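You operate a simulated robot arm through the tools that you are given. There is no shell and no other tool. Be economical: measure what you need, move in short steps, check, and stop when the job is done.

You run a simulated two-armed robot. Do the job below in one go: nothing can be reset, and whatever is moved stays where it is left.

## Task
Pick up the green-banded oil bottle with one hand, pass it to the other hand and put it on the rewind table shelf. Press the console minus key two times. Put two of the pleated filters from the lane along the fence on the low shelf of the air board. Fetch the black-banded oil bottle and stand it on the black-clipped job card. Put the green tape roll on the top of the feed table away on the low shelf of the checking bench. Pull the console cupboard door open. Any order will do. Set down upright: green-banded oil bottle, pleated filter, black-banded oil bottle.

It is judged by the outcome, as a careful person would: the job done as asked, and still so three seconds after it is handed in. It fails if anything else is knocked over, pushed out of place, dropped, spilled or broken.

## Robot
Two 7-joint arms with fingered hands on one trunk, on a base that drives. Base frame: it is fixed to the floor where the robot stands at the start and does not move with it; the origin is under the middle of the robot, x ahead of it, y to its left, z up. Units: mm, degrees, N and s.
The left shoulder is at the start at [41, 104, 1124], the right one opposite. With the tool pointing down near the work surface each hand reaches from about 100 to 500 mm from the robot's upright axis, wherever it stands, measured 20 degrees to its own side. Places, roughly: black-banded oil bottle [-2500, -750, 1000]; black-clipped job card [-2500, -1000, 750]; console cupboard door [300, -1100, 500]; console minus key [300, -1100, 900]; green tape roll (8x8x4 cm) [-2400, -1000, 900]; green-banded oil bottle [500, 250, 750]; low shelf of the air board (54x24 cm) [560, 280, 220]; low shelf of the checking bench [-14600, 2000, 400]; pleated filter [-1500, -1000, 1000]; rewind table shelf [1200, 1100, 300]. Payload 2.4 kg a hand.
The TCP of each hand is the grasp point between the finger pads, 17 mm short of the fingertips. In the tool frame z runs along the fingers and y along their closing line. Largest opening 88 mm; the body of the gripper starts 47 mm behind the TCP. The gripper is a hand of 2 fingers: y runs from the thumb to the fingers, the wrist lies at [0, 0, -165] in the tool frame, and closing takes about 1.5 s.
Orientation is that of the tool frame in the base frame, as a unit quaternion [x, y, z, w]. With the fingers straight down and closing along the base's y, the tool's x points along the base's -x, its y along +y and its z along -z.

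## Interface
- The arms move only by the tool move_arm. It takes "left_commands", "right_commands" or both (then of equal length, played together; a hand with none holds still); each is a list of rows, each an object (a shift or turn left out is 0, a gripper value left out holds the last) with "offset": the shift along the tool's x, y, z in mm, a list of three; "rot": the turn, a rotation vector about the tool's x, y, z in degrees, a list of three; "grip": the opening, from 0 (shut) to 1 (fully open). In form: [{"offset": [dx, dy, dz], "rot": [wx, wy, wz], "grip": grip}, ...]. A call has 1 to 10 rows; each row is the pose to reach, as a shift and turn from the pose commanded when the call began, along the tool's axes at that moment. A row lasts 0.2 s, in which the tool goes at most 50 mm and 8.6 degrees; a call with a longer step from one row to the next is refused whole, and so is a gripper value outside its range. Where a pose cannot be reached the arm comes as near as it can. A force on the tool above 40 N (or 10 N above the force at the start of the call, whichever is more), or a blocked arm, ends the call early, and 0.2 s more pass. The fingers move at their own pace (about 153 mm/s each) and stop on an object; they squeeze with about 33 N. The grip force told is the motor's: it shows also when the fingers shut on nothing. Time passes only in rows, and 0.2 s behind the last, so rows that repeat a pose let the fingers close. The reply holds the time, the measured pose of the TCP, the force on the tool along the base axes, the opening and the grip force, in the units named above and with some noise, with the torque about the TCP (base axes, N m) and any sound that the robot's microphone picked up, and new pictures: "views" is both (left out), scene, wrist or none (wrist: the cameras of the hands that moved).
- Cameras (640 x 400 px; columns grow to the right, rows downward): "scene" is now at [101.4, -47.5, 998.3]; the picture's right is [-0.56, -0.83, 0.00], its down [-0.53, 0.36, -0.77] and it looks along [0.64, -0.43, -0.64] (base axes); focal length 214 px, centre (320, 200). "left" rides on the left gripper at [-50, 3, -63] in its tool frame; the picture's right is [-0.06, -1.00, 0.00], its down [0.78, -0.05, -0.62] and it looks along [0.62, -0.04, 0.79] (tool axes); focal length 275 px, centre (320, 200). "right" rides on the right gripper at [50, 3, -64] in its tool frame; the picture's right is [-0.06, 1.00, 0.00], its down [-0.78, -0.05, -0.62] and it looks along [-0.62, -0.04, 0.79] (tool axes); focal length 275 px, centre (320, 200). There is no depth. A picture from a camera that has moved, and an enlarged one, comes with that camera's place and axes in the base frame and with its lens.
- slide_trunk(by): slides the trunk up (or, below 0, down) by that many mm; the arms and the scene camera ride with it, the base frame stays. It gives what a move gives, with no picture.
- roll_base(legs): drives the robot by 1 to 6 legs, each [ahead, left, turn to the left] in mm, mm and degrees, along the robot's own axes; the way and the turn of a leg run together, so that a leg with both is an arc; at most 1500 mm and 180 degrees a leg. The arms and the cameras ride along, it lands a little off, and it stops where it bumps. It gives what a move gives, and a new picture of the scene camera.
- set_grasp(shape, hand): the hand has 2 fingers and takes this shape, open, in about a second: jaw (thumb against the fingers, like two jaws); tri (thumb and two fingers); tip (a fingertip pinch); poke (one finger out to press); point (the index stretched); flat (the hand flat); cup (the hand cupped); fist (a fist). The gripper value then closes the fingers along that shape, each until it touches; the sizes above hold for jaw. It gives what a move gives, with no picture.
- pan_tilt(pan, tilt): turns the head with the scene camera to pan (to the left, within 60 degrees either way) and tilt (down, from -29 to 69), counted from straight ahead of the robot. It gives what a move gives, and a new picture of the scene camera.
- zoom(camera, box): a new picture of the part [left, top, right, bottom] of that camera's present view, enlarged. It takes no simulated time.
- job_done(): hands the job in; it is judged then, once.

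Work in short steps. Places have to be worked out from the pictures, the camera data and where the tool is seen: move nearer, look again, correct. Check each grasp and each placing, and mend what went wrong. You have 196 turns and 260 pictures in all, those below and enlarged ones among them. Open the grippers and draw the arms clear of the work before you hand the job in, unless the task says otherwise; then end with one line.

The tools are called after "Call:" as name(argument=value, ...) on one line, values as JSON. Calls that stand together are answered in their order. move_arm: Moves the arms, as the interface text tells. Its arguments: {"type":"object","properties":{"left_commands":{"type":"array"},"right_commands":{"type":"array"},"views":{"type":"string","enum":["both","scene","wrist","none"]}},"required":[]} The other tools are called the same way: slide_trunk (by) slides the trunk up or down; set_grasp (shape, hand) gives the hand a shape; roll_base (legs) drives the base; pan_tilt (pan, tilt) turns the head that bears the scene camera; zoom (camera, box) takes an enlarged picture of a part of a camera's view; job_done () hands the job in.

At the start:

```text
t: 0.0
left_eef_pos: [356.6, 1.8, 902.0]
left_orientation: [0.001, 1.0, 0.0, 0.0]
left_force: [-0.6, -0.2, -0.3]
left_wrist_torque: [0.03, -0.01, 0.03]
left_opening: 88.0
left_finger_force: 0.0
left_shape: jaw
right_eef_pos: [211.1, -287.7, 894.8]
right_orientation: [0.0, 1.0, -0.001, 0.0]
right_force: [-0.4, -0.7, 0.5]
right_wrist_torque: [0.03, -0.02, 0.01]
right_opening: 87.9
right_finger_force: 0.1
right_shape: jaw
trunk travel left (down, up): [-354.0, 496.0]
robot x, y, heading: [0.4, 1.4, -0.1]
head pan, tilt: [-34.1, 39.7]
```

scene: 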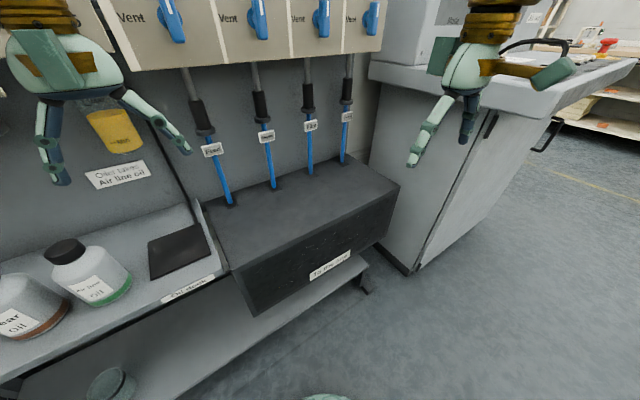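
right: 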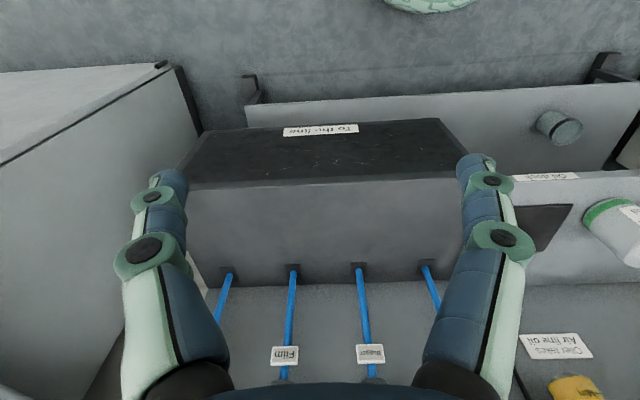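
left: 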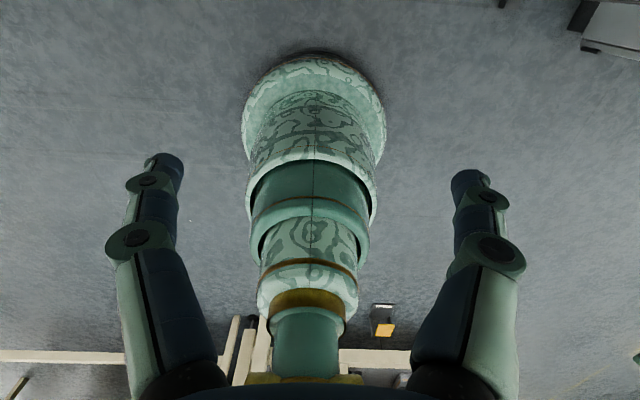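

I'll start by surveying: the bottle with the green band is on the oil deck of the air board ahead. I look left and ahead first.

Call:
pan_tilt(pan=10, tilt=40)

Call:
pan_tilt(pan=60, tilt=20)

Call:
pan_tilt(pan=-60, tilt=20)

```text
t: 1.1
left_eef_pos: [356.7, 2.0, 902.2]
left_orientation: [0.0, 1.0, 0.0, 0.0]
left_force: [-0.4, 0.3, 0.6]
left_wrist_torque: [0.03, 0.01, -0.01]
left_opening: 87.8
left_finger_force: 0.0
left_shape: jaw
right_eef_pos: [210.4, -287.9, 894.5]
right_orientation: [-0.001, 1.0, -0.001, 0.0]
right_force: [-0.1, 0.5, -0.6]
right_wrist_torque: [0.0, 0.03, -0.02]
right_opening: 87.9
right_finger_force: 0.0
right_shape: jaw
trunk travel left (down, up): [-354.0, 496.0]
robot x, y, heading: [-1.1, 0.8, -0.1]
head pan, tilt: [10.0, 40.0]
camera scene: at [114.6, 15.0, 997.8], right [0.17, -0.98, 0.0], down [-0.63, -0.11, -0.77], along [0.75, 0.13, -0.64], focal length 214 px, centre (320, 200)
```

scene: 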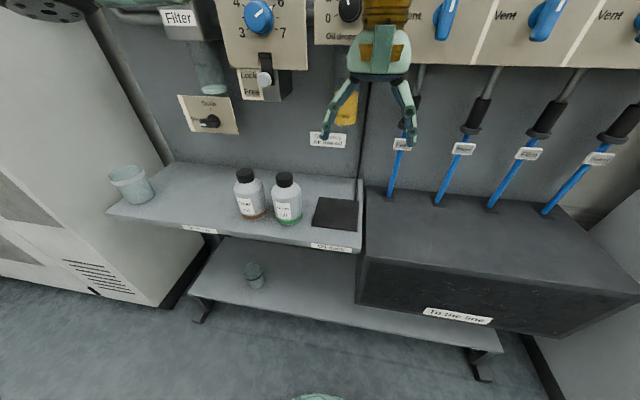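

```text
t: 2.3
left_eef_pos: [357.0, 1.8, 902.1]
left_orientation: [0.0, 1.0, 0.0, 0.0]
left_force: [0.0, 0.2, 0.1]
left_wrist_torque: [0.02, 0.01, 0.03]
left_opening: 88.1
left_finger_force: 0.0
left_shape: jaw
right_eef_pos: [211.1, -286.5, 896.0]
right_orientation: [-0.001, 1.0, -0.001, 0.0]
right_force: [-0.8, -0.2, 0.4]
right_wrist_torque: [-0.01, 0.0, -0.02]
right_opening: 87.8
right_finger_force: 0.0
right_shape: jaw
trunk travel left (down, up): [-354.0, 496.0]
robot x, y, heading: [-0.7, 0.4, -0.0]
head pan, tilt: [60.0, 20.0]
camera scene: at [77.5, 80.9, 1029.2], right [0.87, -0.5, 0.0], down [-0.17, -0.3, -0.94], along [0.47, 0.81, -0.34], focal length 214 px, centre (320, 200)
```

scene: 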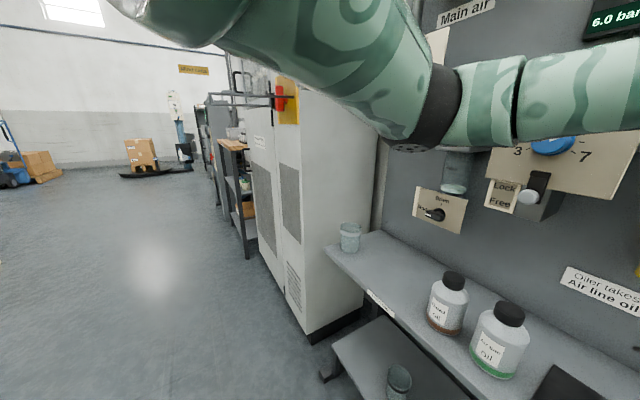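

```text
t: 4.3
left_eef_pos: [356.9, 2.3, 902.8]
left_orientation: [0.0, 1.0, 0.0, 0.001]
left_force: [0.0, -0.7, 0.1]
left_wrist_torque: [0.0, -0.03, -0.01]
left_opening: 88.0
left_finger_force: 0.1
left_shape: jaw
right_eef_pos: [211.7, -287.2, 895.6]
right_orientation: [-0.001, 1.0, -0.001, 0.0]
right_force: [0.5, 0.8, -0.6]
right_wrist_torque: [0.02, -0.01, 0.03]
right_opening: 88.0
right_finger_force: 0.0
right_shape: jaw
trunk travel left (down, up): [-354.0, 496.0]
robot x, y, heading: [-0.3, -1.9, -0.2]
head pan, tilt: [-60.0, 20.0]
camera scene: at [77.5, -80.3, 1029.2], right [-0.87, -0.5, 0.0], down [-0.17, 0.3, -0.94], along [0.47, -0.81, -0.34], focal length 214 px, centre (320, 200)
```

scene: 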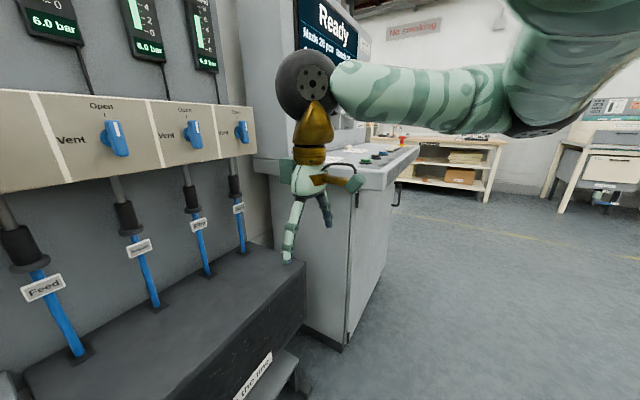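

The green bottle triangulates to about [412, 136], base z≈688, top ≈798. I bring the left hand above it and look through the wrist camera.

Call:
move_arm(left_commands=[{"offset": [-15, 40, 10], "grip": 0.7}, {"offset": [-30, 80, 10]}, {"offset": [-50, 115, 20]}, {"offset": [-55, 134, 30]}, {"offset": [-55, 134, 40]}])

Call:
pan_tilt(pan=0, tilt=30)

```text
t: 5.5
left_eef_pos: [413.4, 137.0, 862.7]
left_orientation: [0.0, 1.0, 0.0, 0.0]
left_force: [0.5, 0.4, 0.3]
left_wrist_torque: [-0.01, 0.0, -0.02]
left_opening: 61.6
left_finger_force: 0.0
left_shape: jaw
right_eef_pos: [211.8, -288.3, 896.1]
right_orientation: [-0.001, 1.0, 0.0, 0.0]
right_force: [-0.7, -0.2, -0.2]
right_wrist_torque: [0.0, 0.0, 0.0]
right_opening: 87.7
right_finger_force: 0.0
right_shape: jaw
trunk travel left (down, up): [-354.0, 496.0]
robot x, y, heading: [-3.6, -2.1, -0.3]
head pan, tilt: [-60.0, 20.0]
camera scene: at [77.4, -80.3, 1029.2], right [-0.87, -0.5, 0.0], down [-0.17, 0.3, -0.94], along [0.47, -0.81, -0.34], focal length 214 px, centre (320, 200)
camera left: at [463.5, 138.8, 925.8], right [0.06, -1.0, 0.0], down [-0.78, -0.05, 0.62], along [-0.62, -0.04, -0.79], focal length 275 px, centre (320, 200)
```

scene: 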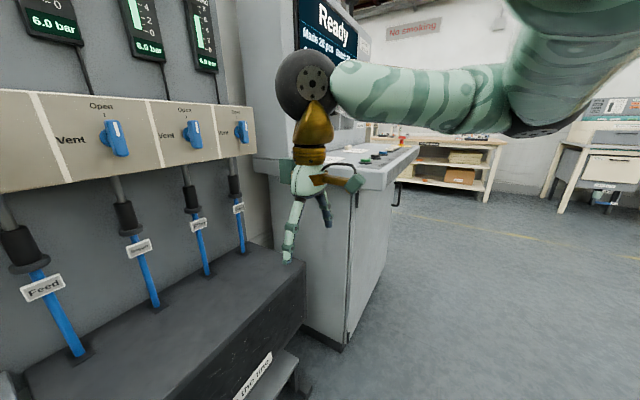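
left: 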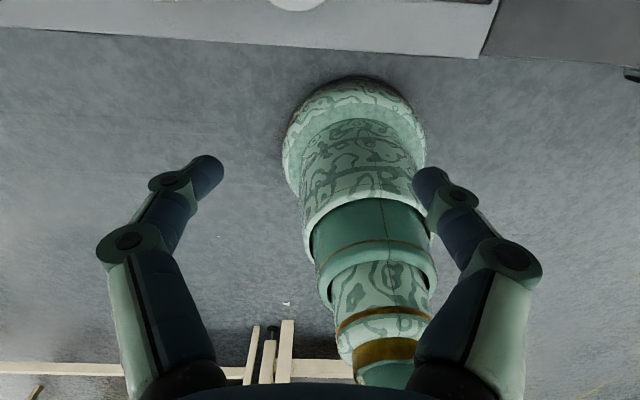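

```text
t: 6.8
left_eef_pos: [412.1, 136.1, 863.0]
left_orientation: [-0.001, 1.0, 0.0, 0.0]
left_force: [1.0, -0.3, 0.1]
left_wrist_torque: [-0.01, -0.02, -0.03]
left_opening: 62.1
left_finger_force: 0.0
left_shape: jaw
right_eef_pos: [211.2, -287.7, 894.2]
right_orientation: [-0.001, 1.0, -0.001, 0.0]
right_force: [0.6, 0.0, 0.0]
right_wrist_torque: [-0.01, 0.0, -0.02]
right_opening: 88.2
right_finger_force: 0.0
right_shape: jaw
trunk travel left (down, up): [-354.0, 496.0]
robot x, y, heading: [-0.5, 4.9, -0.1]
head pan, tilt: [0.0, 30.0]
camera scene: at [121.3, 0.3, 1013.2], right [0.0, -1.0, 0.0], down [-0.5, 0.0, -0.87], along [0.87, 0.0, -0.5], focal length 214 px, centre (320, 200)
```

scene: 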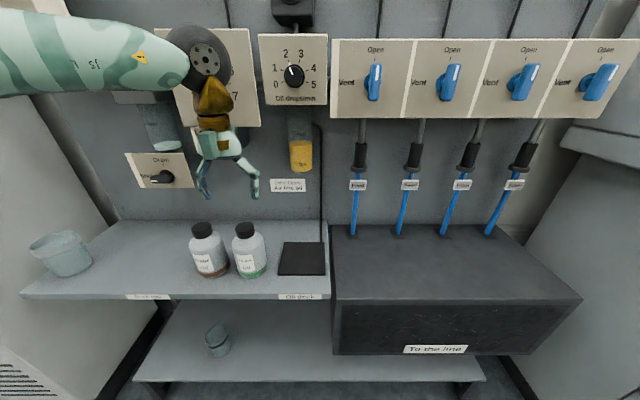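

Wrist view shows no bottle below, so the deck is lower (z≈600) and the bottle farther: about [497, 168], cap top ≈740. I drive a bit closer and look again.

Call:
roll_base(legs=[[60, 20, 0]])

Call:
move_arm(left_commands=[{"offset": [-25, 10, 0]}, {"offset": [-25, 10, 0]}])

```text
t: 7.8
left_eef_pos: [473.2, 155.1, 861.5]
left_orientation: [0.001, 1.0, 0.0, 0.0]
left_force: [0.5, -0.5, -0.1]
left_wrist_torque: [0.0, -0.01, 0.02]
left_opening: 61.8
left_finger_force: 0.0
left_shape: jaw
right_eef_pos: [271.5, -268.2, 895.4]
right_orientation: [-0.001, 1.0, -0.001, 0.0]
right_force: [-0.3, 0.7, 0.2]
right_wrist_torque: [0.01, -0.03, -0.02]
right_opening: 88.1
right_finger_force: 0.1
right_shape: jaw
trunk travel left (down, up): [-354.0, 496.0]
robot x, y, heading: [61.6, 21.7, 0.0]
head pan, tilt: [0.0, 30.0]
camera scene: at [182.4, 19.9, 1013.1], right [0.0, -1.0, 0.0], down [-0.5, 0.0, -0.87], along [0.87, 0.0, -0.5], focal length 214 px, centre (320, 200)
```

scene: 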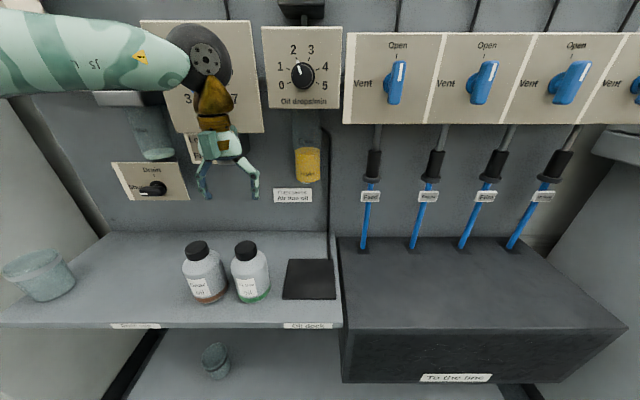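

```text
t: 8.4
left_eef_pos: [497.6, 166.4, 861.6]
left_orientation: [0.0, 1.0, 0.0, 0.0]
left_force: [-0.2, 0.9, 0.2]
left_wrist_torque: [-0.02, 0.0, 0.04]
left_opening: 61.9
left_finger_force: 0.0
left_shape: jaw
right_eef_pos: [271.9, -267.8, 895.8]
right_orientation: [0.0, 1.0, -0.001, 0.0]
right_force: [0.5, -0.8, -0.3]
right_wrist_torque: [0.01, -0.01, -0.01]
right_opening: 87.8
right_finger_force: 0.1
right_shape: jaw
trunk travel left (down, up): [-354.0, 496.0]
robot x, y, heading: [59.2, 21.5, -0.2]
head pan, tilt: [0.0, 30.0]
camera scene: at [182.3, 19.8, 1013.2], right [0.0, -1.0, 0.0], down [-0.5, 0.0, -0.87], along [0.87, 0.0, -0.5], focal length 214 px, centre (320, 200)
camera left: at [548.2, 167.9, 925.8], right [0.06, -1.0, 0.0], down [-0.78, -0.05, 0.62], along [-0.62, -0.04, -0.79], focal length 275 px, centre (320, 200)
```

scene: 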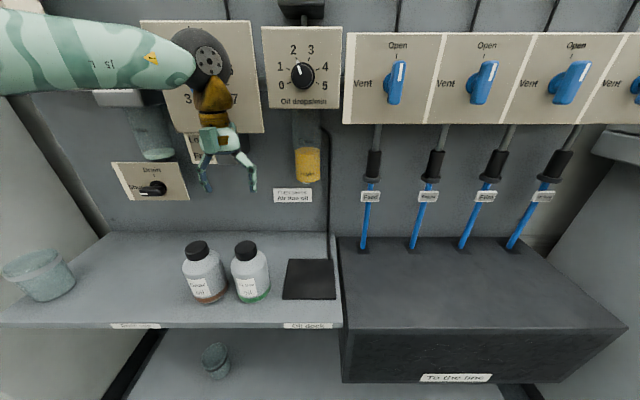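
left: 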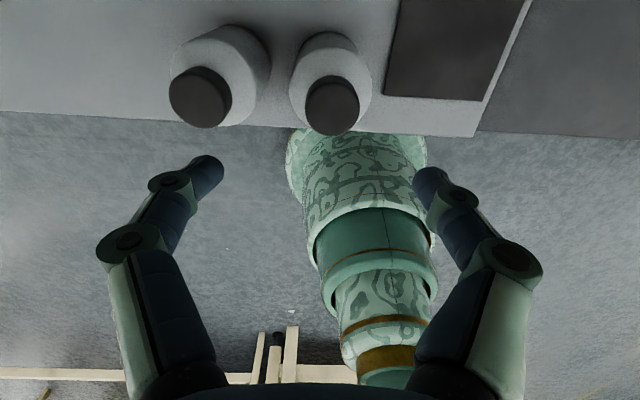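

Cap centre now at [483, 156], top z≈742. I descend the left hand over the cap and stop just above to verify.

Call:
move_arm(left_commands=[{"offset": [14, -10, 20]}, {"offset": [14, -10, 60]}], views="wrist")

```text
t: 9.0
left_eef_pos: [485.0, 156.3, 800.2]
left_orientation: [0.0, 1.0, 0.0, 0.001]
left_force: [-0.2, 1.1, 0.7]
left_wrist_torque: [0.0, -0.01, 0.02]
left_opening: 61.9
left_finger_force: 0.0
left_shape: jaw
right_eef_pos: [271.5, -268.0, 894.0]
right_orientation: [-0.001, 1.0, -0.001, -0.001]
right_force: [-0.3, -0.6, -0.4]
right_wrist_torque: [-0.04, 0.04, 0.0]
right_opening: 87.9
right_finger_force: 0.0
right_shape: jaw
trunk travel left (down, up): [-354.0, 496.0]
robot x, y, heading: [59.9, 18.3, 0.0]
head pan, tilt: [0.0, 30.0]
camera left: at [535.5, 159.4, 864.5], right [0.06, -1.0, 0.0], down [-0.78, -0.05, 0.62], along [-0.62, -0.04, -0.79], focal length 275 px, centre (320, 200)
```

left: 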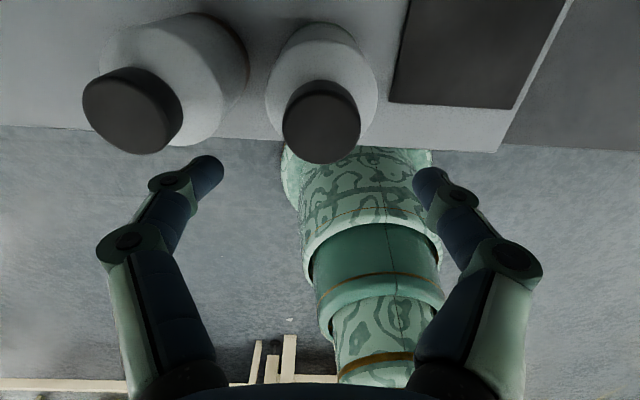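

Aligned. Descend to the cap and close.

Call:
move_arm(left_commands=[{"offset": [2, 0, 35]}, {"offset": [2, 0, 66]}, {"offset": [2, 0, 66], "grip": 0}, {"offset": [2, 0, 66]}, {"offset": [2, 0, 66]}, {"offset": [2, 0, 66]}, {"offset": [2, 0, 66]}, {"offset": [2, 0, 46]}, {"offset": [2, 0, 0]}, {"offset": [2, 0, -20]}])

```text
t: 11.2
left_eef_pos: [484.4, 155.6, 822.4]
left_orientation: [0.001, 1.0, 0.001, 0.0]
left_force: [0.5, 0.6, -2.3]
left_wrist_torque: [-0.03, 0.0, -0.01]
left_opening: 29.0
left_finger_force: 33.1
left_shape: jaw
right_eef_pos: [272.0, -267.6, 895.0]
right_orientation: [-0.001, 1.0, 0.0, 0.0]
right_force: [0.5, 0.9, 0.5]
right_wrist_torque: [0.0, -0.01, -0.01]
right_opening: 88.2
right_finger_force: 0.1
right_shape: jaw
trunk travel left (down, up): [-354.0, 496.0]
robot x, y, heading: [59.7, 18.9, 0.3]
head pan, tilt: [0.0, 30.0]
camera scene: at [182.2, 19.9, 1013.2], right [0.0, -1.0, 0.0], down [-0.5, 0.0, -0.87], along [0.87, 0.0, -0.5], focal length 214 px, centre (320, 200)
camera left: at [534.9, 158.9, 885.5], right [0.06, -1.0, 0.0], down [-0.78, -0.05, 0.62], along [-0.62, -0.04, -0.79], focal length 275 px, centre (320, 200)
```

scene: 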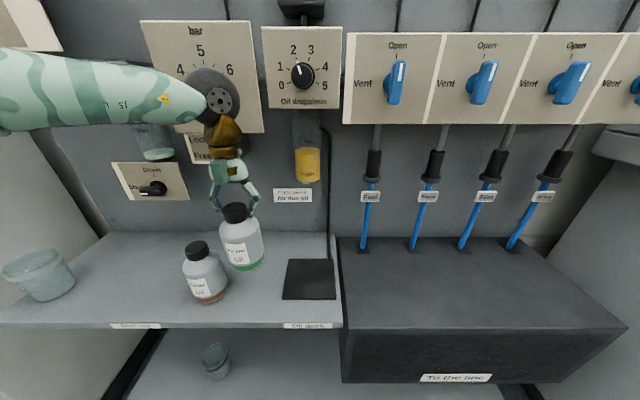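
left: 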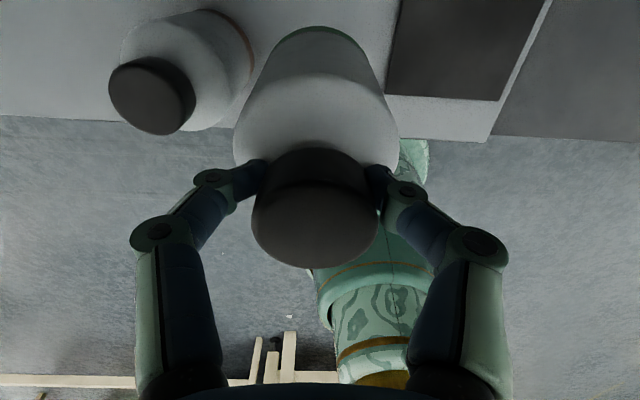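

Bottle gripped by its neck and lifted clear. I back away to get free space, with a look to the left.

Call:
roll_base(legs=[[-400, 0, 0]])

Call:
pan_tilt(pan=55, tilt=5)

Call:
pan_tilt(pan=0, tilt=10)

```text
t: 13.7
left_eef_pos: [82.9, 153.3, 822.8]
left_orientation: [0.009, 1.0, 0.0, 0.001]
left_force: [-1.5, -1.5, -1.7]
left_wrist_torque: [0.0, 0.02, 0.0]
left_opening: 28.9
left_finger_force: 32.6
left_shape: jaw
right_eef_pos: [-134.8, -269.0, 895.0]
right_orientation: [0.008, 1.0, -0.001, 0.0]
right_force: [-0.5, 0.0, 0.3]
right_wrist_torque: [-0.01, -0.01, 0.03]
right_opening: 88.0
right_finger_force: 0.1
right_shape: jaw
trunk travel left (down, up): [-354.0, 496.0]
robot x, y, heading: [-338.8, 22.5, -0.7]
head pan, tilt: [0.0, 30.0]
camera scene: at [-220.4, 21.3, 1013.2], right [-0.02, -1.0, 0.0], down [-0.5, 0.01, -0.87], along [0.87, -0.02, -0.5], focal length 214 px, centre (320, 200)
```

scene: 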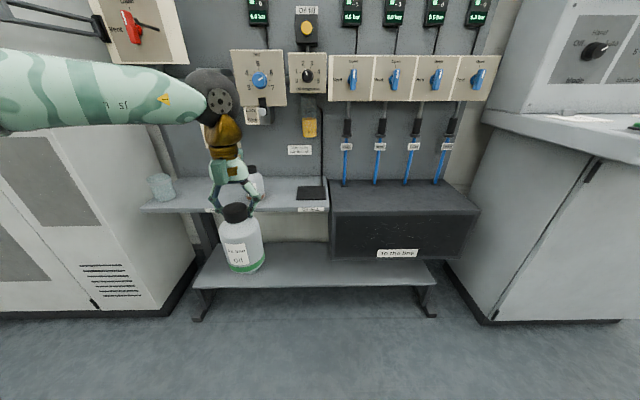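

```text
t: 14.9
left_eef_pos: [83.2, 153.3, 821.9]
left_orientation: [0.009, 1.0, 0.0, 0.001]
left_force: [0.2, -0.5, -2.4]
left_wrist_torque: [-0.04, 0.02, -0.03]
left_opening: 29.2
left_finger_force: 33.4
left_shape: jaw
right_eef_pos: [-135.3, -267.2, 895.0]
right_orientation: [0.008, 1.0, 0.0, 0.0]
right_force: [-1.0, 0.2, 0.3]
right_wrist_torque: [-0.01, 0.0, 0.01]
right_opening: 87.9
right_finger_force: 0.1
right_shape: jaw
trunk travel left (down, up): [-354.0, 496.0]
robot x, y, heading: [-342.1, 21.9, -0.7]
head pan, tilt: [55.0, 5.0]
camera scene: at [-231.3, 72.1, 1036.9], right [0.53, -0.85, 0.0], down [-0.22, -0.14, -0.96], along [0.82, 0.51, -0.26], focal length 214 px, centre (320, 200)
```

scene: 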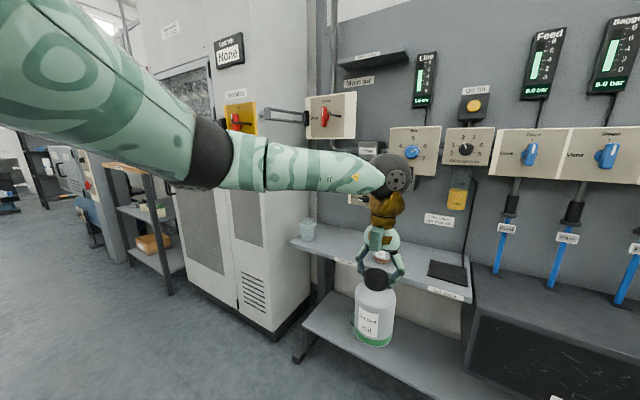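

```text
t: 16.2
left_eef_pos: [84.6, 152.6, 821.0]
left_orientation: [0.009, 1.0, 0.001, 0.001]
left_force: [-0.3, -0.3, -2.6]
left_wrist_torque: [0.03, 0.0, 0.0]
left_opening: 29.3
left_finger_force: 33.7
left_shape: jaw
right_eef_pos: [-135.8, -266.7, 896.6]
right_orientation: [0.007, 1.0, 0.0, 0.001]
right_force: [-0.9, 0.0, -0.4]
right_wrist_torque: [0.03, 0.01, -0.02]
right_opening: 87.7
right_finger_force: 0.2
right_shape: jaw
trunk travel left (down, up): [-354.0, 496.0]
robot x, y, heading: [-343.5, 22.9, -1.2]
head pan, tilt: [0.0, 10.0]
camera scene: at [-217.7, 21.3, 1045.5], right [-0.02, -1.0, 0.0], down [-0.17, 0.0, -0.98], along [0.98, -0.02, -0.17], focal length 214 px, centre (320, 200)
```

scene: 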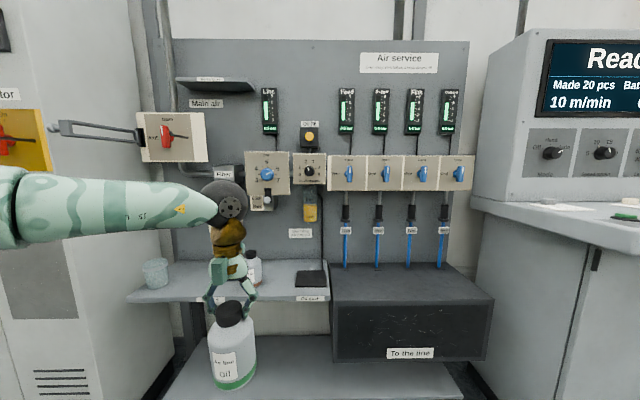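

The bottle hangs upright. I roll the right wrist 180° about its axis (so its camera ends on top when the fingers point forward), while bringing the bottle up in front of the chest.

Call:
move_arm(right_commands=[{"rot": [0, 0, 8.5]}, {"rot": [0, 0, 17]}, {"rot": [0, 0, 25.5]}, {"rot": [0, 0, 34]}, {"rot": [0, 0, 42.5]}, {"rot": [0, 0, 51]}, {"rot": [0, 0, 59.5]}, {"rot": [0, 0, 68]}, {"rot": [0, 0, 76.5]}, {"rot": [0, 0, 85]}], left_commands=[{"offset": [0, -10, -20]}, {"offset": [5, -25, -40]}, {"offset": [10, -40, -60]}, {"offset": [15, -55, -80]}, {"offset": [20, -70, -100]}, {"offset": [25, -85, -120]}, {"offset": [25, -100, -120]}, {"offset": [25, -110, -120]}, {"offset": [25, -120, -120]}, {"offset": [25, -120, -120]}], views="none")

Call:
move_arm(right_commands=[{"rot": [0, 0, 8.5]}, {"rot": [0, 0, 17]}, {"rot": [0, 0, 25.5]}, {"rot": [0, 0, 34]}, {"rot": [0, 0, 42.5]}, {"rot": [0, 0, 51]}, {"rot": [0, 0, 59.5]}, {"rot": [0, 0, 68]}, {"rot": [0, 0, 76.5]}, {"rot": [0, 0, 85]}], views="none")

```text
t: 18.4
left_eef_pos: [56.6, 33.0, 939.9]
left_orientation: [0.009, 1.0, 0.0, 0.0]
left_force: [0.4, -0.4, -1.6]
left_wrist_torque: [-0.02, 0.01, -0.01]
left_opening: 29.0
left_finger_force: 32.5
left_shape: jaw
right_eef_pos: [-136.1, -268.2, 895.1]
right_orientation: [0.682, 0.732, -0.001, 0.001]
right_force: [0.4, 0.3, 0.7]
right_wrist_torque: [0.0, 0.0, 0.0]
right_opening: 87.9
right_finger_force: 0.1
right_shape: jaw
trunk travel left (down, up): [-354.0, 496.0]
robot x, y, heading: [-342.2, 23.6, -1.0]
head pan, tilt: [0.0, 10.0]
```

```text
t: 20.6
left_eef_pos: [55.3, 33.7, 938.4]
left_orientation: [0.008, 1.0, 0.0, 0.0]
left_force: [-0.6, -0.8, -2.7]
left_wrist_torque: [0.02, -0.06, -0.01]
left_opening: 29.0
left_finger_force: 33.1
left_shape: jaw
right_eef_pos: [-134.8, -268.6, 895.6]
right_orientation: [0.997, 0.078, 0.0, 0.001]
right_force: [-0.4, -0.9, 0.1]
right_wrist_torque: [0.0, -0.01, -0.01]
right_opening: 87.9
right_finger_force: 0.0
right_shape: jaw
trunk travel left (down, up): [-354.0, 496.0]
robot x, y, heading: [-339.7, 24.8, -0.9]
head pan, tilt: [0.0, 10.0]
```

The roll is possible. Now finish it and tilt the right hand so its fingers point forward, moving it ahead and down a bit.

Call:
move_arm(right_commands=[{"rot": [0, 0, 8.5], "offset": [20, 0, 0]}], views="none")

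Call:
move_arm(right_commands=[{"rot": [0, 8.5, 0], "offset": [10, 0, 5]}, {"rot": [0, 17, 0], "offset": [15, 0, 10]}, {"rot": [0, 25.5, 0], "offset": [20, 0, 15]}, {"rot": [0, 34, 0], "offset": [25, 0, 20]}, {"rot": [0, 42.5, 0], "offset": [30, 0, 25]}, {"rot": [0, 51, 0], "offset": [35, 0, 30]}, {"rot": [0, 59.5, 0], "offset": [40, 0, 35]}, {"rot": [0, 68, 0], "offset": [45, 0, 40]}, {"rot": [0, 76.5, 0], "offset": [50, 0, 40]}, {"rot": [0, 85, 0], "offset": [50, 0, 40]}])

```text
t: 21.0
left_eef_pos: [56.8, 32.5, 939.0]
left_orientation: [0.009, 1.0, 0.0, 0.0]
left_force: [0.6, -0.1, -1.9]
left_wrist_torque: [-0.01, -0.02, 0.02]
left_opening: 29.1
left_finger_force: 33.2
left_shape: jaw
right_eef_pos: [-114.6, -262.8, 897.2]
right_orientation: [1.0, 0.004, 0.001, 0.0]
right_force: [0.0, 1.0, 0.5]
right_wrist_torque: [0.06, -0.01, -0.02]
right_opening: 87.9
right_finger_force: 0.0
right_shape: jaw
trunk travel left (down, up): [-354.0, 496.0]
robot x, y, heading: [-343.7, 19.3, -0.8]
head pan, tilt: [0.0, 10.0]
```

```text
t: 23.2
left_eef_pos: [57.0, 33.5, 938.9]
left_orientation: [0.008, 1.0, 0.0, -0.001]
left_force: [0.4, -0.3, -2.6]
left_wrist_torque: [0.01, -0.01, -0.01]
left_opening: 29.4
left_finger_force: 33.1
left_shape: jaw
right_eef_pos: [-66.2, -265.0, 854.2]
right_orientation: [0.738, 0.005, 0.675, -0.004]
right_force: [-0.5, 0.5, 0.0]
right_wrist_torque: [0.02, 0.0, -0.01]
right_opening: 87.7
right_finger_force: 0.1
right_shape: jaw
right hand out of reach, approached as far as the arm can: row 2, 3, 4, 5
trunk travel left (down, up): [-354.0, 496.0]
robot x, y, heading: [-342.6, 22.0, -0.8]
head pan, tilt: [0.0, 10.0]
camera scene: at [-217.7, 21.2, 1045.5], right [-0.02, -1.0, 0.0], down [-0.17, 0.0, -0.98], along [0.98, -0.02, -0.17], focal length 214 px, centre (320, 200)
camera right: at [-124.3, -269.1, 910.4], right [0.0, -1.0, -0.06], down [-0.69, 0.04, -0.73], along [0.73, 0.04, -0.68], focal length 275 px, centre (320, 200)
```

scene: 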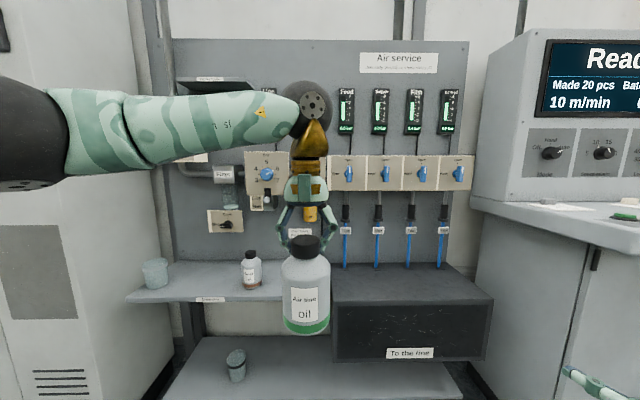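
right: 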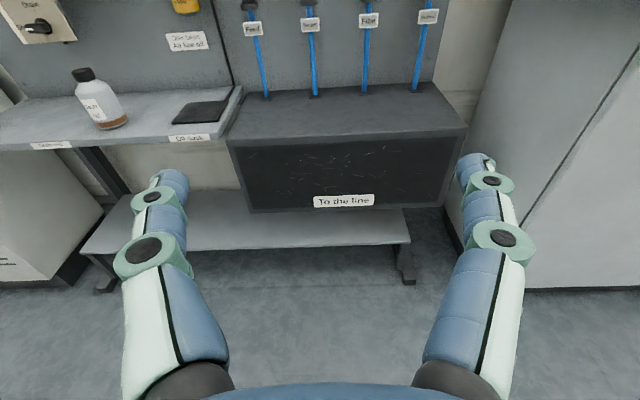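

Right hand now points forward with its camera on top. I bring the bottle to the right and the right hand behind it, open, at body height.

Call:
move_arm(left_commands=[{"offset": [-5, -25, 0]}, {"offset": [-10, -50, 0]}, {"offset": [-15, -75, 0]}, {"offset": [-20, -100, 0]}, {"offset": [-20, -123, 0]}], right_commands=[{"offset": [0, -35, 0], "rot": [0, 5, 0]}, {"offset": [0, -70, 0], "rot": [0, 5, 0]}, {"offset": [0, -105, 0], "rot": [0, 5, 0]}, {"offset": [0, -140, 0], "rot": [0, 5, 0]}, {"offset": [0, -175, 0], "rot": [0, 5, 0]}])

```text
t: 24.4
left_eef_pos: [74.6, -89.5, 939.4]
left_orientation: [0.008, 1.0, 0.0, 0.0]
left_force: [-0.7, -0.5, -2.3]
left_wrist_torque: [-0.04, -0.01, -0.03]
left_opening: 29.2
left_finger_force: 33.2
left_shape: jaw
right_eef_pos: [-68.1, -87.5, 855.8]
right_orientation: [0.707, 0.003, 0.707, -0.003]
right_force: [-0.7, -0.6, -0.3]
right_wrist_torque: [-0.03, -0.02, -0.01]
right_opening: 88.1
right_finger_force: 0.1
right_shape: jaw
trunk travel left (down, up): [-354.0, 496.0]
robot x, y, heading: [-343.1, 24.9, -0.8]
head pan, tilt: [0.0, 10.0]
camera scene: at [-217.8, 21.1, 1045.5], right [-0.02, -1.0, 0.0], down [-0.17, 0.0, -0.98], along [0.98, -0.02, -0.17], focal length 214 px, centre (320, 200)
camera right: at [-131.2, -92.4, 906.9], right [0.01, -1.0, -0.06], down [-0.62, 0.04, -0.78], along [0.79, 0.04, -0.62], focal length 275 px, centre (320, 200)
camera left: at [124.3, -88.2, 1003.8], right [0.04, -1.0, 0.0], down [-0.78, -0.04, 0.62], along [-0.62, -0.03, -0.79], focal length 275 px, centre (320, 200)
```

scene: 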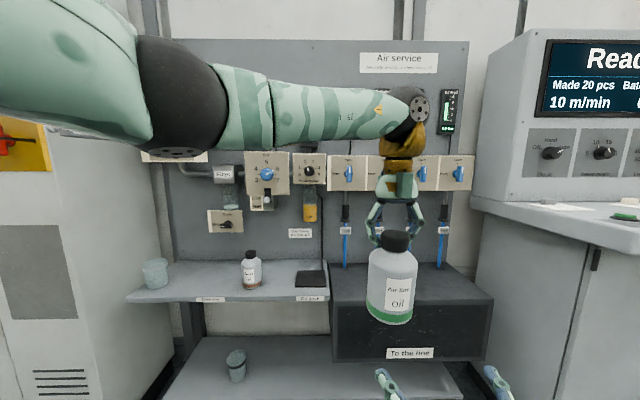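
right: 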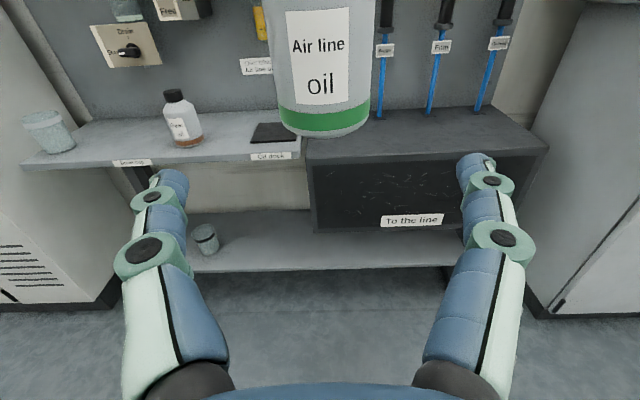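
left: 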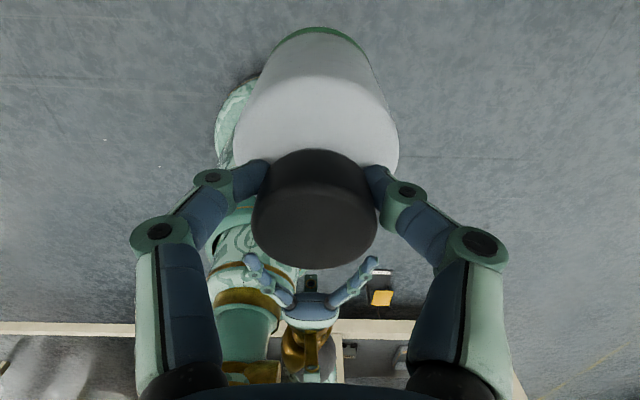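

Bottle base at z≈824, centred on the right hand. I move the right hand forward around the body and close it (left still holding).

Call:
move_arm(right_commands=[{"offset": [10, 2, 40]}, {"offset": [12, 2, 80]}, {"offset": [12, 2, 115]}, {"offset": [12, 2, 143]}, {"offset": [12, 2, 143], "grip": 0}, {"offset": [12, 2, 143]}, {"offset": [12, 2, 143]}, {"offset": [12, 2, 143]}, {"offset": [12, 2, 143]}, {"offset": [12, 2, 143]}])

```text
t: 25.1
left_eef_pos: [74.2, -89.3, 939.6]
left_orientation: [0.01, 1.0, 0.0, 0.001]
left_force: [-0.4, -0.4, -1.6]
left_wrist_torque: [0.01, 0.02, 0.02]
left_opening: 29.3
left_finger_force: 32.9
left_shape: jaw
right_eef_pos: [-44.3, -94.2, 798.1]
right_orientation: [0.784, 0.037, 0.62, 0.002]
right_force: [0.4, 0.0, -0.3]
right_wrist_torque: [-0.01, -0.01, -0.02]
right_opening: 88.1
right_finger_force: 0.0
right_shape: jaw
trunk travel left (down, up): [-354.0, 496.0]
robot x, y, heading: [-342.6, 25.7, -1.3]
head pan, tilt: [0.0, 10.0]
stopped in row 3 (right hand): the arm was blocked; the commanded pose is now the measured one
camera scene: at [-217.8, 21.0, 1045.5], right [-0.02, -1.0, 0.0], down [-0.17, 0.0, -0.98], along [0.98, -0.02, -0.17], focal length 214 px, centre (320, 200)
camera right: at [-95.0, -97.5, 863.0], right [0.04, -1.0, -0.01], down [-0.78, -0.02, -0.62], along [0.62, 0.03, -0.78], focal length 275 px, centre (320, 200)
```

scene: 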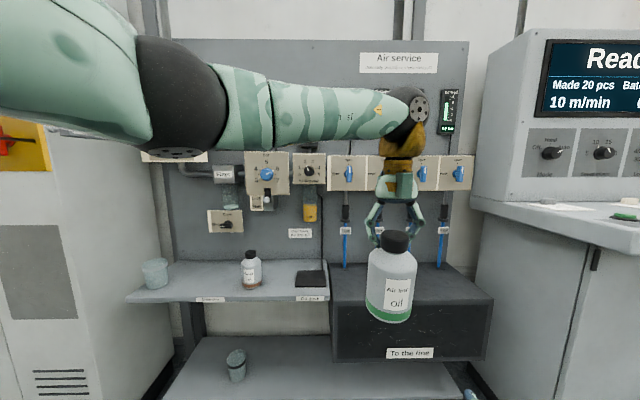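
right: 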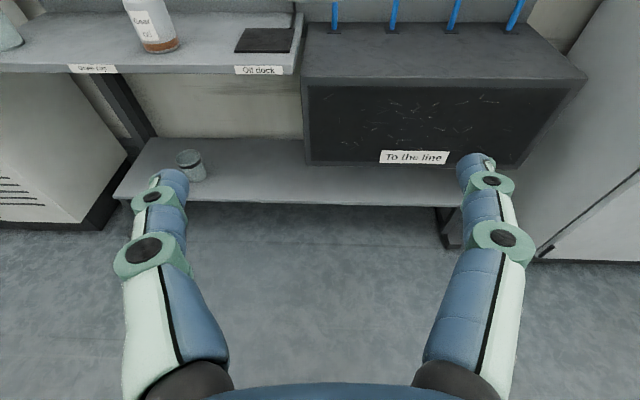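

The right arm was blocked (joint limit/self-interference close to the chest). I bring the right hand back out to the right, restore its level, and test reaching forward there.

Call:
move_arm(right_commands=[{"offset": [12, 22, -10], "rot": [0, 3, 0]}, {"offset": [24, 44, -20], "rot": [0, 6, 0]}, {"offset": [36, 66, -30], "rot": [0, 9, 0]}, {"offset": [48, 88, -34], "rot": [0, 13, 0]}, {"offset": [58, 120, -34], "rot": [0, 13.3, 0]}], views="none")

Call:
move_arm(right_commands=[{"offset": [0, 0, 20]}, {"offset": [0, 0, 50]}, {"offset": [0, 0, 80]}, {"offset": [0, 0, 110]}, {"offset": [0, 0, 140]}])

```text
t: 26.3
left_eef_pos: [73.5, -88.4, 939.8]
left_orientation: [0.009, 1.0, 0.0, 0.0]
left_force: [0.1, -0.1, -1.4]
left_wrist_torque: [-0.02, -0.03, 0.01]
left_opening: 29.2
left_finger_force: 33.6
left_shape: jaw
right_eef_pos: [-59.6, -212.0, 871.5]
right_orientation: [0.706, 0.035, 0.707, -0.002]
right_force: [-0.4, 0.2, -0.3]
right_wrist_torque: [0.03, 0.0, -0.01]
right_opening: 87.8
right_finger_force: 0.1
right_shape: jaw
trunk travel left (down, up): [-354.0, 496.0]
robot x, y, heading: [-338.2, 24.8, -1.0]
head pan, tilt: [0.0, 10.0]
```

```text
t: 27.5
left_eef_pos: [73.2, -90.0, 940.2]
left_orientation: [0.009, 1.0, 0.0, 0.0]
left_force: [0.5, 0.9, -2.2]
left_wrist_torque: [0.0, 0.01, 0.01]
left_opening: 29.1
left_finger_force: 32.7
left_shape: jaw
right_eef_pos: [80.6, -203.5, 868.9]
right_orientation: [0.707, 0.036, 0.707, -0.002]
right_force: [-0.6, 0.0, 0.2]
right_wrist_torque: [0.0, 0.0, 0.0]
right_opening: 88.2
right_finger_force: 0.0
right_shape: jaw
trunk travel left (down, up): [-354.0, 496.0]
robot x, y, heading: [-343.0, 20.8, -1.0]
head pan, tilt: [0.0, 10.0]
camera scene: at [-217.7, 21.1, 1045.5], right [-0.02, -1.0, 0.0], down [-0.17, 0.0, -0.98], along [0.98, -0.02, -0.17], focal length 214 px, centre (320, 200)
camera right: at [17.1, -207.2, 919.8], right [0.05, -1.0, -0.02], down [-0.62, -0.02, -0.78], along [0.78, 0.05, -0.62], focal length 275 px, centre (320, 200)
```

scene: 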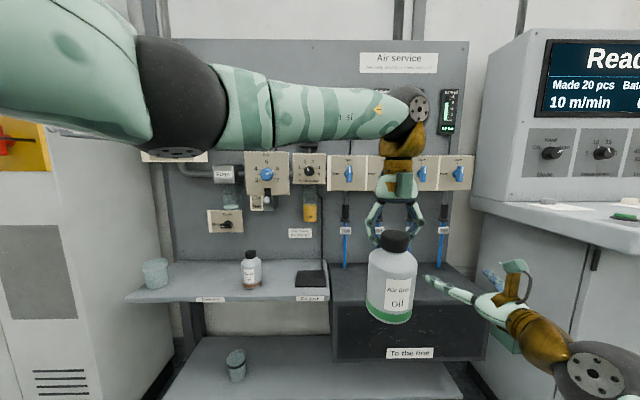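
right: 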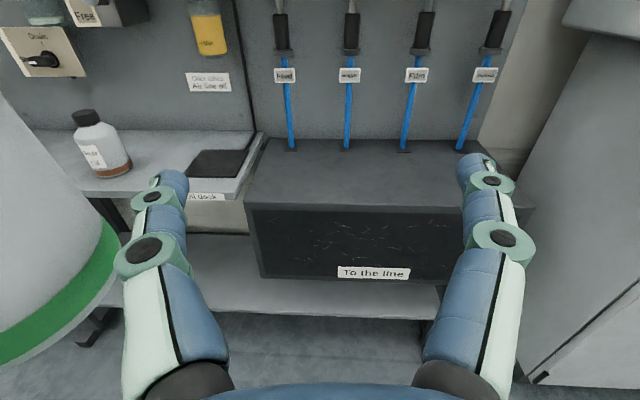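

Forward motion works at y≈-204. I pull the right hand back, bring the bottle across to y≈-204, then approach from behind.

Call:
move_arm(right_commands=[{"offset": [0, 0, -50]}, {"offset": [0, 0, -100]}, {"offset": [0, 0, -130]}, {"offset": [0, 0, -130]}, {"offset": [0, 0, -130]}, {"offset": [0, 0, -130]}, {"offset": [0, 0, -130]}, {"offset": [0, 0, -130]}], left_commands=[{"offset": [0, 0, 0]}, {"offset": [0, 0, 0]}, {"offset": [0, 0, 0]}, {"offset": [0, -25, 0]}, {"offset": [0, -50, 0]}, {"offset": [0, -75, 0]}, {"offset": [0, -100, 0]}, {"offset": [0, -114, 0]}])

```text
t: 29.3
left_eef_pos: [73.3, -153.5, 940.4]
left_orientation: [0.008, 1.0, 0.001, 0.0]
left_force: [0.5, 0.2, -2.6]
left_wrist_torque: [0.01, -0.02, -0.02]
left_opening: 29.4
left_finger_force: 33.0
left_shape: jaw
left hand out of reach, approached as far as the arm can: row 6, 7, 8
right_eef_pos: [-49.2, -207.7, 869.3]
right_orientation: [0.706, 0.036, 0.707, -0.003]
right_force: [0.0, -0.1, 0.5]
right_wrist_torque: [0.01, -0.01, 0.0]
right_opening: 88.0
right_finger_force: 0.1
right_shape: jaw
trunk travel left (down, up): [-354.0, 496.0]
robot x, y, heading: [-340.6, 27.4, -1.1]
head pan, tilt: [0.0, 10.0]
camera scene: at [-217.8, 21.1, 1045.5], right [-0.02, -1.0, 0.0], down [-0.17, 0.0, -0.98], along [0.98, -0.02, -0.17], focal length 214 px, centre (320, 200)
camera right: at [-113.1, -212.5, 919.7], right [0.05, -1.0, -0.02], down [-0.62, -0.02, -0.79], along [0.78, 0.05, -0.62], focal length 275 px, centre (320, 200)
camera left: at [123.9, -153.2, 1003.9], right [0.04, -1.0, 0.0], down [-0.78, -0.03, 0.62], along [-0.62, -0.03, -0.79], focal length 275 px, centre (320, 200)
```

scene: 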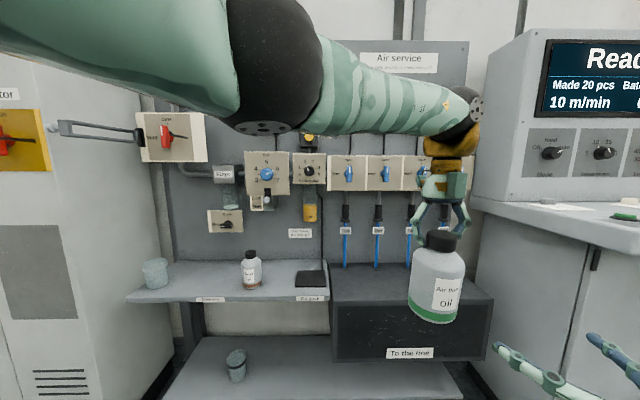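
right: 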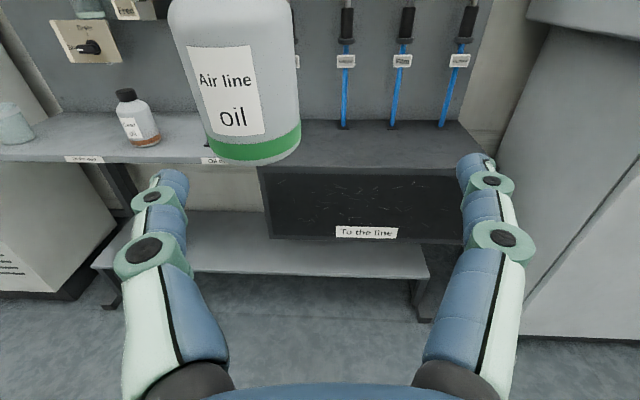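
left: 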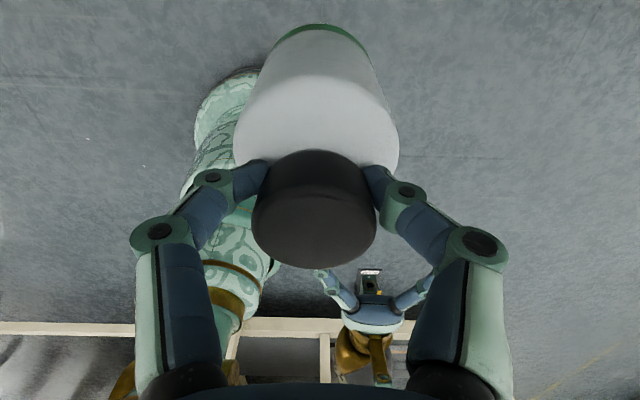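

The left tops out at y≈-153; I bring the right hand to meet it there, moving diagonally first and then straight around the bottle.

Call:
move_arm(right_commands=[{"offset": [0, -15, 10]}, {"offset": [0, -30, 25]}, {"offset": [0, -46, 45]}, {"offset": [0, -46, 65]}])

```text
t: 30.3
left_eef_pos: [72.2, -154.4, 940.9]
left_orientation: [0.009, 1.0, 0.0, 0.0]
left_force: [0.2, 0.2, -2.6]
left_wrist_torque: [-0.01, -0.01, -0.01]
left_opening: 29.1
left_finger_force: 33.5
left_shape: jaw
right_eef_pos: [14.8, -161.6, 867.7]
right_orientation: [0.707, 0.035, 0.707, -0.002]
right_force: [0.2, 0.5, 0.4]
right_wrist_torque: [-0.02, -0.01, 0.01]
right_opening: 88.0
right_finger_force: 0.0
right_shape: jaw
trunk travel left (down, up): [-354.0, 496.0]
robot x, y, heading: [-345.8, 23.2, -1.0]
head pan, tilt: [0.0, 10.0]
camera scene: at [-217.8, 21.1, 1045.5], right [-0.02, -1.0, 0.0], down [-0.17, 0.0, -0.98], along [0.98, -0.02, -0.17], focal length 214 px, centre (320, 200)
camera right: at [-48.1, -165.4, 918.3], right [0.05, -1.0, -0.02], down [-0.62, -0.02, -0.78], along [0.78, 0.05, -0.62], focal length 275 px, centre (320, 200)
```

scene: 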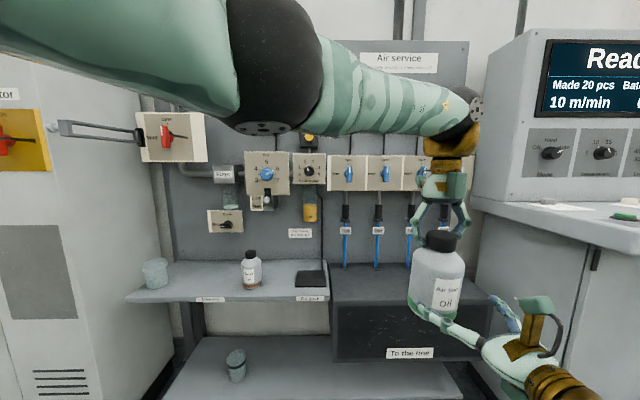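
right: 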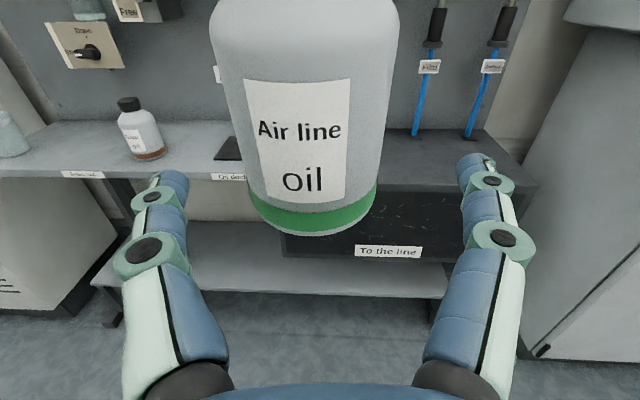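

Well centred. Advance the last 57 mm and close the right hand.

Call:
move_arm(right_commands=[{"offset": [3, 0, 30]}, {"offset": [5, 2, 57]}, {"offset": [5, 2, 57], "grip": 0}, {"offset": [5, 2, 57]}, {"offset": [5, 2, 57]}, {"offset": [5, 2, 57]}, {"offset": [5, 2, 57]}, {"offset": [5, 2, 57]}, {"offset": [5, 2, 57]}])

```text
t: 32.3
left_eef_pos: [72.8, -153.8, 939.7]
left_orientation: [0.009, 1.0, -0.001, 0.001]
left_force: [-0.3, -4.0, -2.1]
left_wrist_torque: [-0.15, -0.04, -0.07]
left_opening: 30.2
left_finger_force: 32.9
left_shape: jaw
right_eef_pos: [72.2, -160.6, 870.2]
right_orientation: [0.706, 0.036, 0.707, -0.002]
right_force: [0.1, 2.4, 0.1]
right_wrist_torque: [-0.07, 0.04, 0.04]
right_opening: 56.6
right_finger_force: 32.7
right_shape: jaw
trunk travel left (down, up): [-354.0, 496.0]
robot x, y, heading: [-341.2, 22.1, -1.1]
head pan, tilt: [0.0, 10.0]
camera scene: at [-217.8, 21.1, 1045.5], right [-0.02, -1.0, 0.0], down [-0.17, 0.0, -0.98], along [0.98, -0.02, -0.17], focal length 214 px, centre (320, 200)
camera right: at [8.6, -165.5, 921.2], right [0.05, -1.0, -0.02], down [-0.62, -0.02, -0.79], along [0.78, 0.05, -0.62], focal length 275 px, centre (320, 200)
```

scene: 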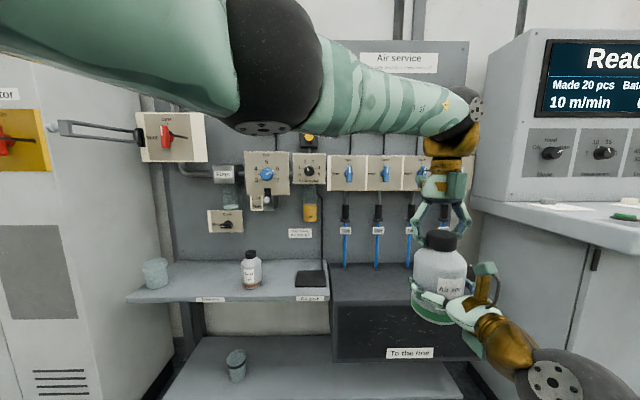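
right: 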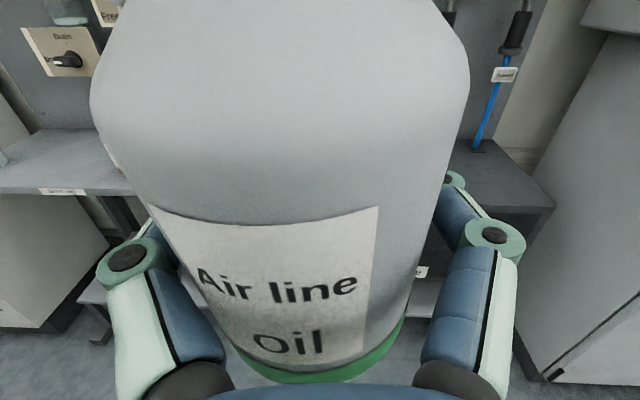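

Both hold it (56.6 mm). Release the left and lift it away, then back to the left.

Call:
move_arm(left_commands=[{"grip": 0.9}, {"grip": 0.9}, {"grip": 0.9}, {"grip": 0.9}, {"offset": [0, 0, -40]}, {"offset": [0, 20, -80]}, {"offset": [0, 65, -100]}, {"offset": [0, 110, -100]}, {"offset": [0, 155, -100]}, {"offset": [0, 200, -100]}], views="scene")

```text
t: 34.5
left_eef_pos: [80.3, 48.2, 1045.9]
left_orientation: [0.008, 1.0, 0.0, 0.0]
left_force: [0.6, -0.1, 0.0]
left_wrist_torque: [-0.01, 0.0, -0.01]
left_opening: 79.1
left_finger_force: 0.2
left_shape: jaw
right_eef_pos: [71.5, -160.1, 870.6]
right_orientation: [0.706, 0.036, 0.707, -0.003]
right_force: [-0.3, 0.2, 0.1]
right_wrist_torque: [-0.04, 0.04, 0.0]
right_opening: 56.1
right_finger_force: 32.9
right_shape: jaw
trunk travel left (down, up): [-354.0, 496.0]
robot x, y, heading: [-339.3, 24.0, -0.8]
head pan, tilt: [0.0, 10.0]
camera scene: at [-217.8, 21.2, 1045.5], right [-0.02, -1.0, 0.0], down [-0.17, 0.0, -0.98], along [0.98, -0.02, -0.17], focal length 214 px, centre (320, 200)
```

scene: 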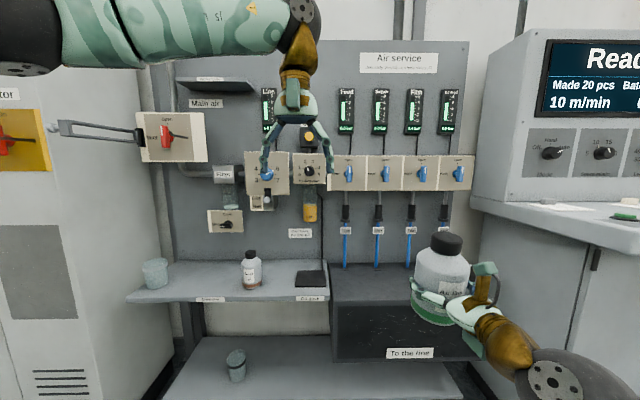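

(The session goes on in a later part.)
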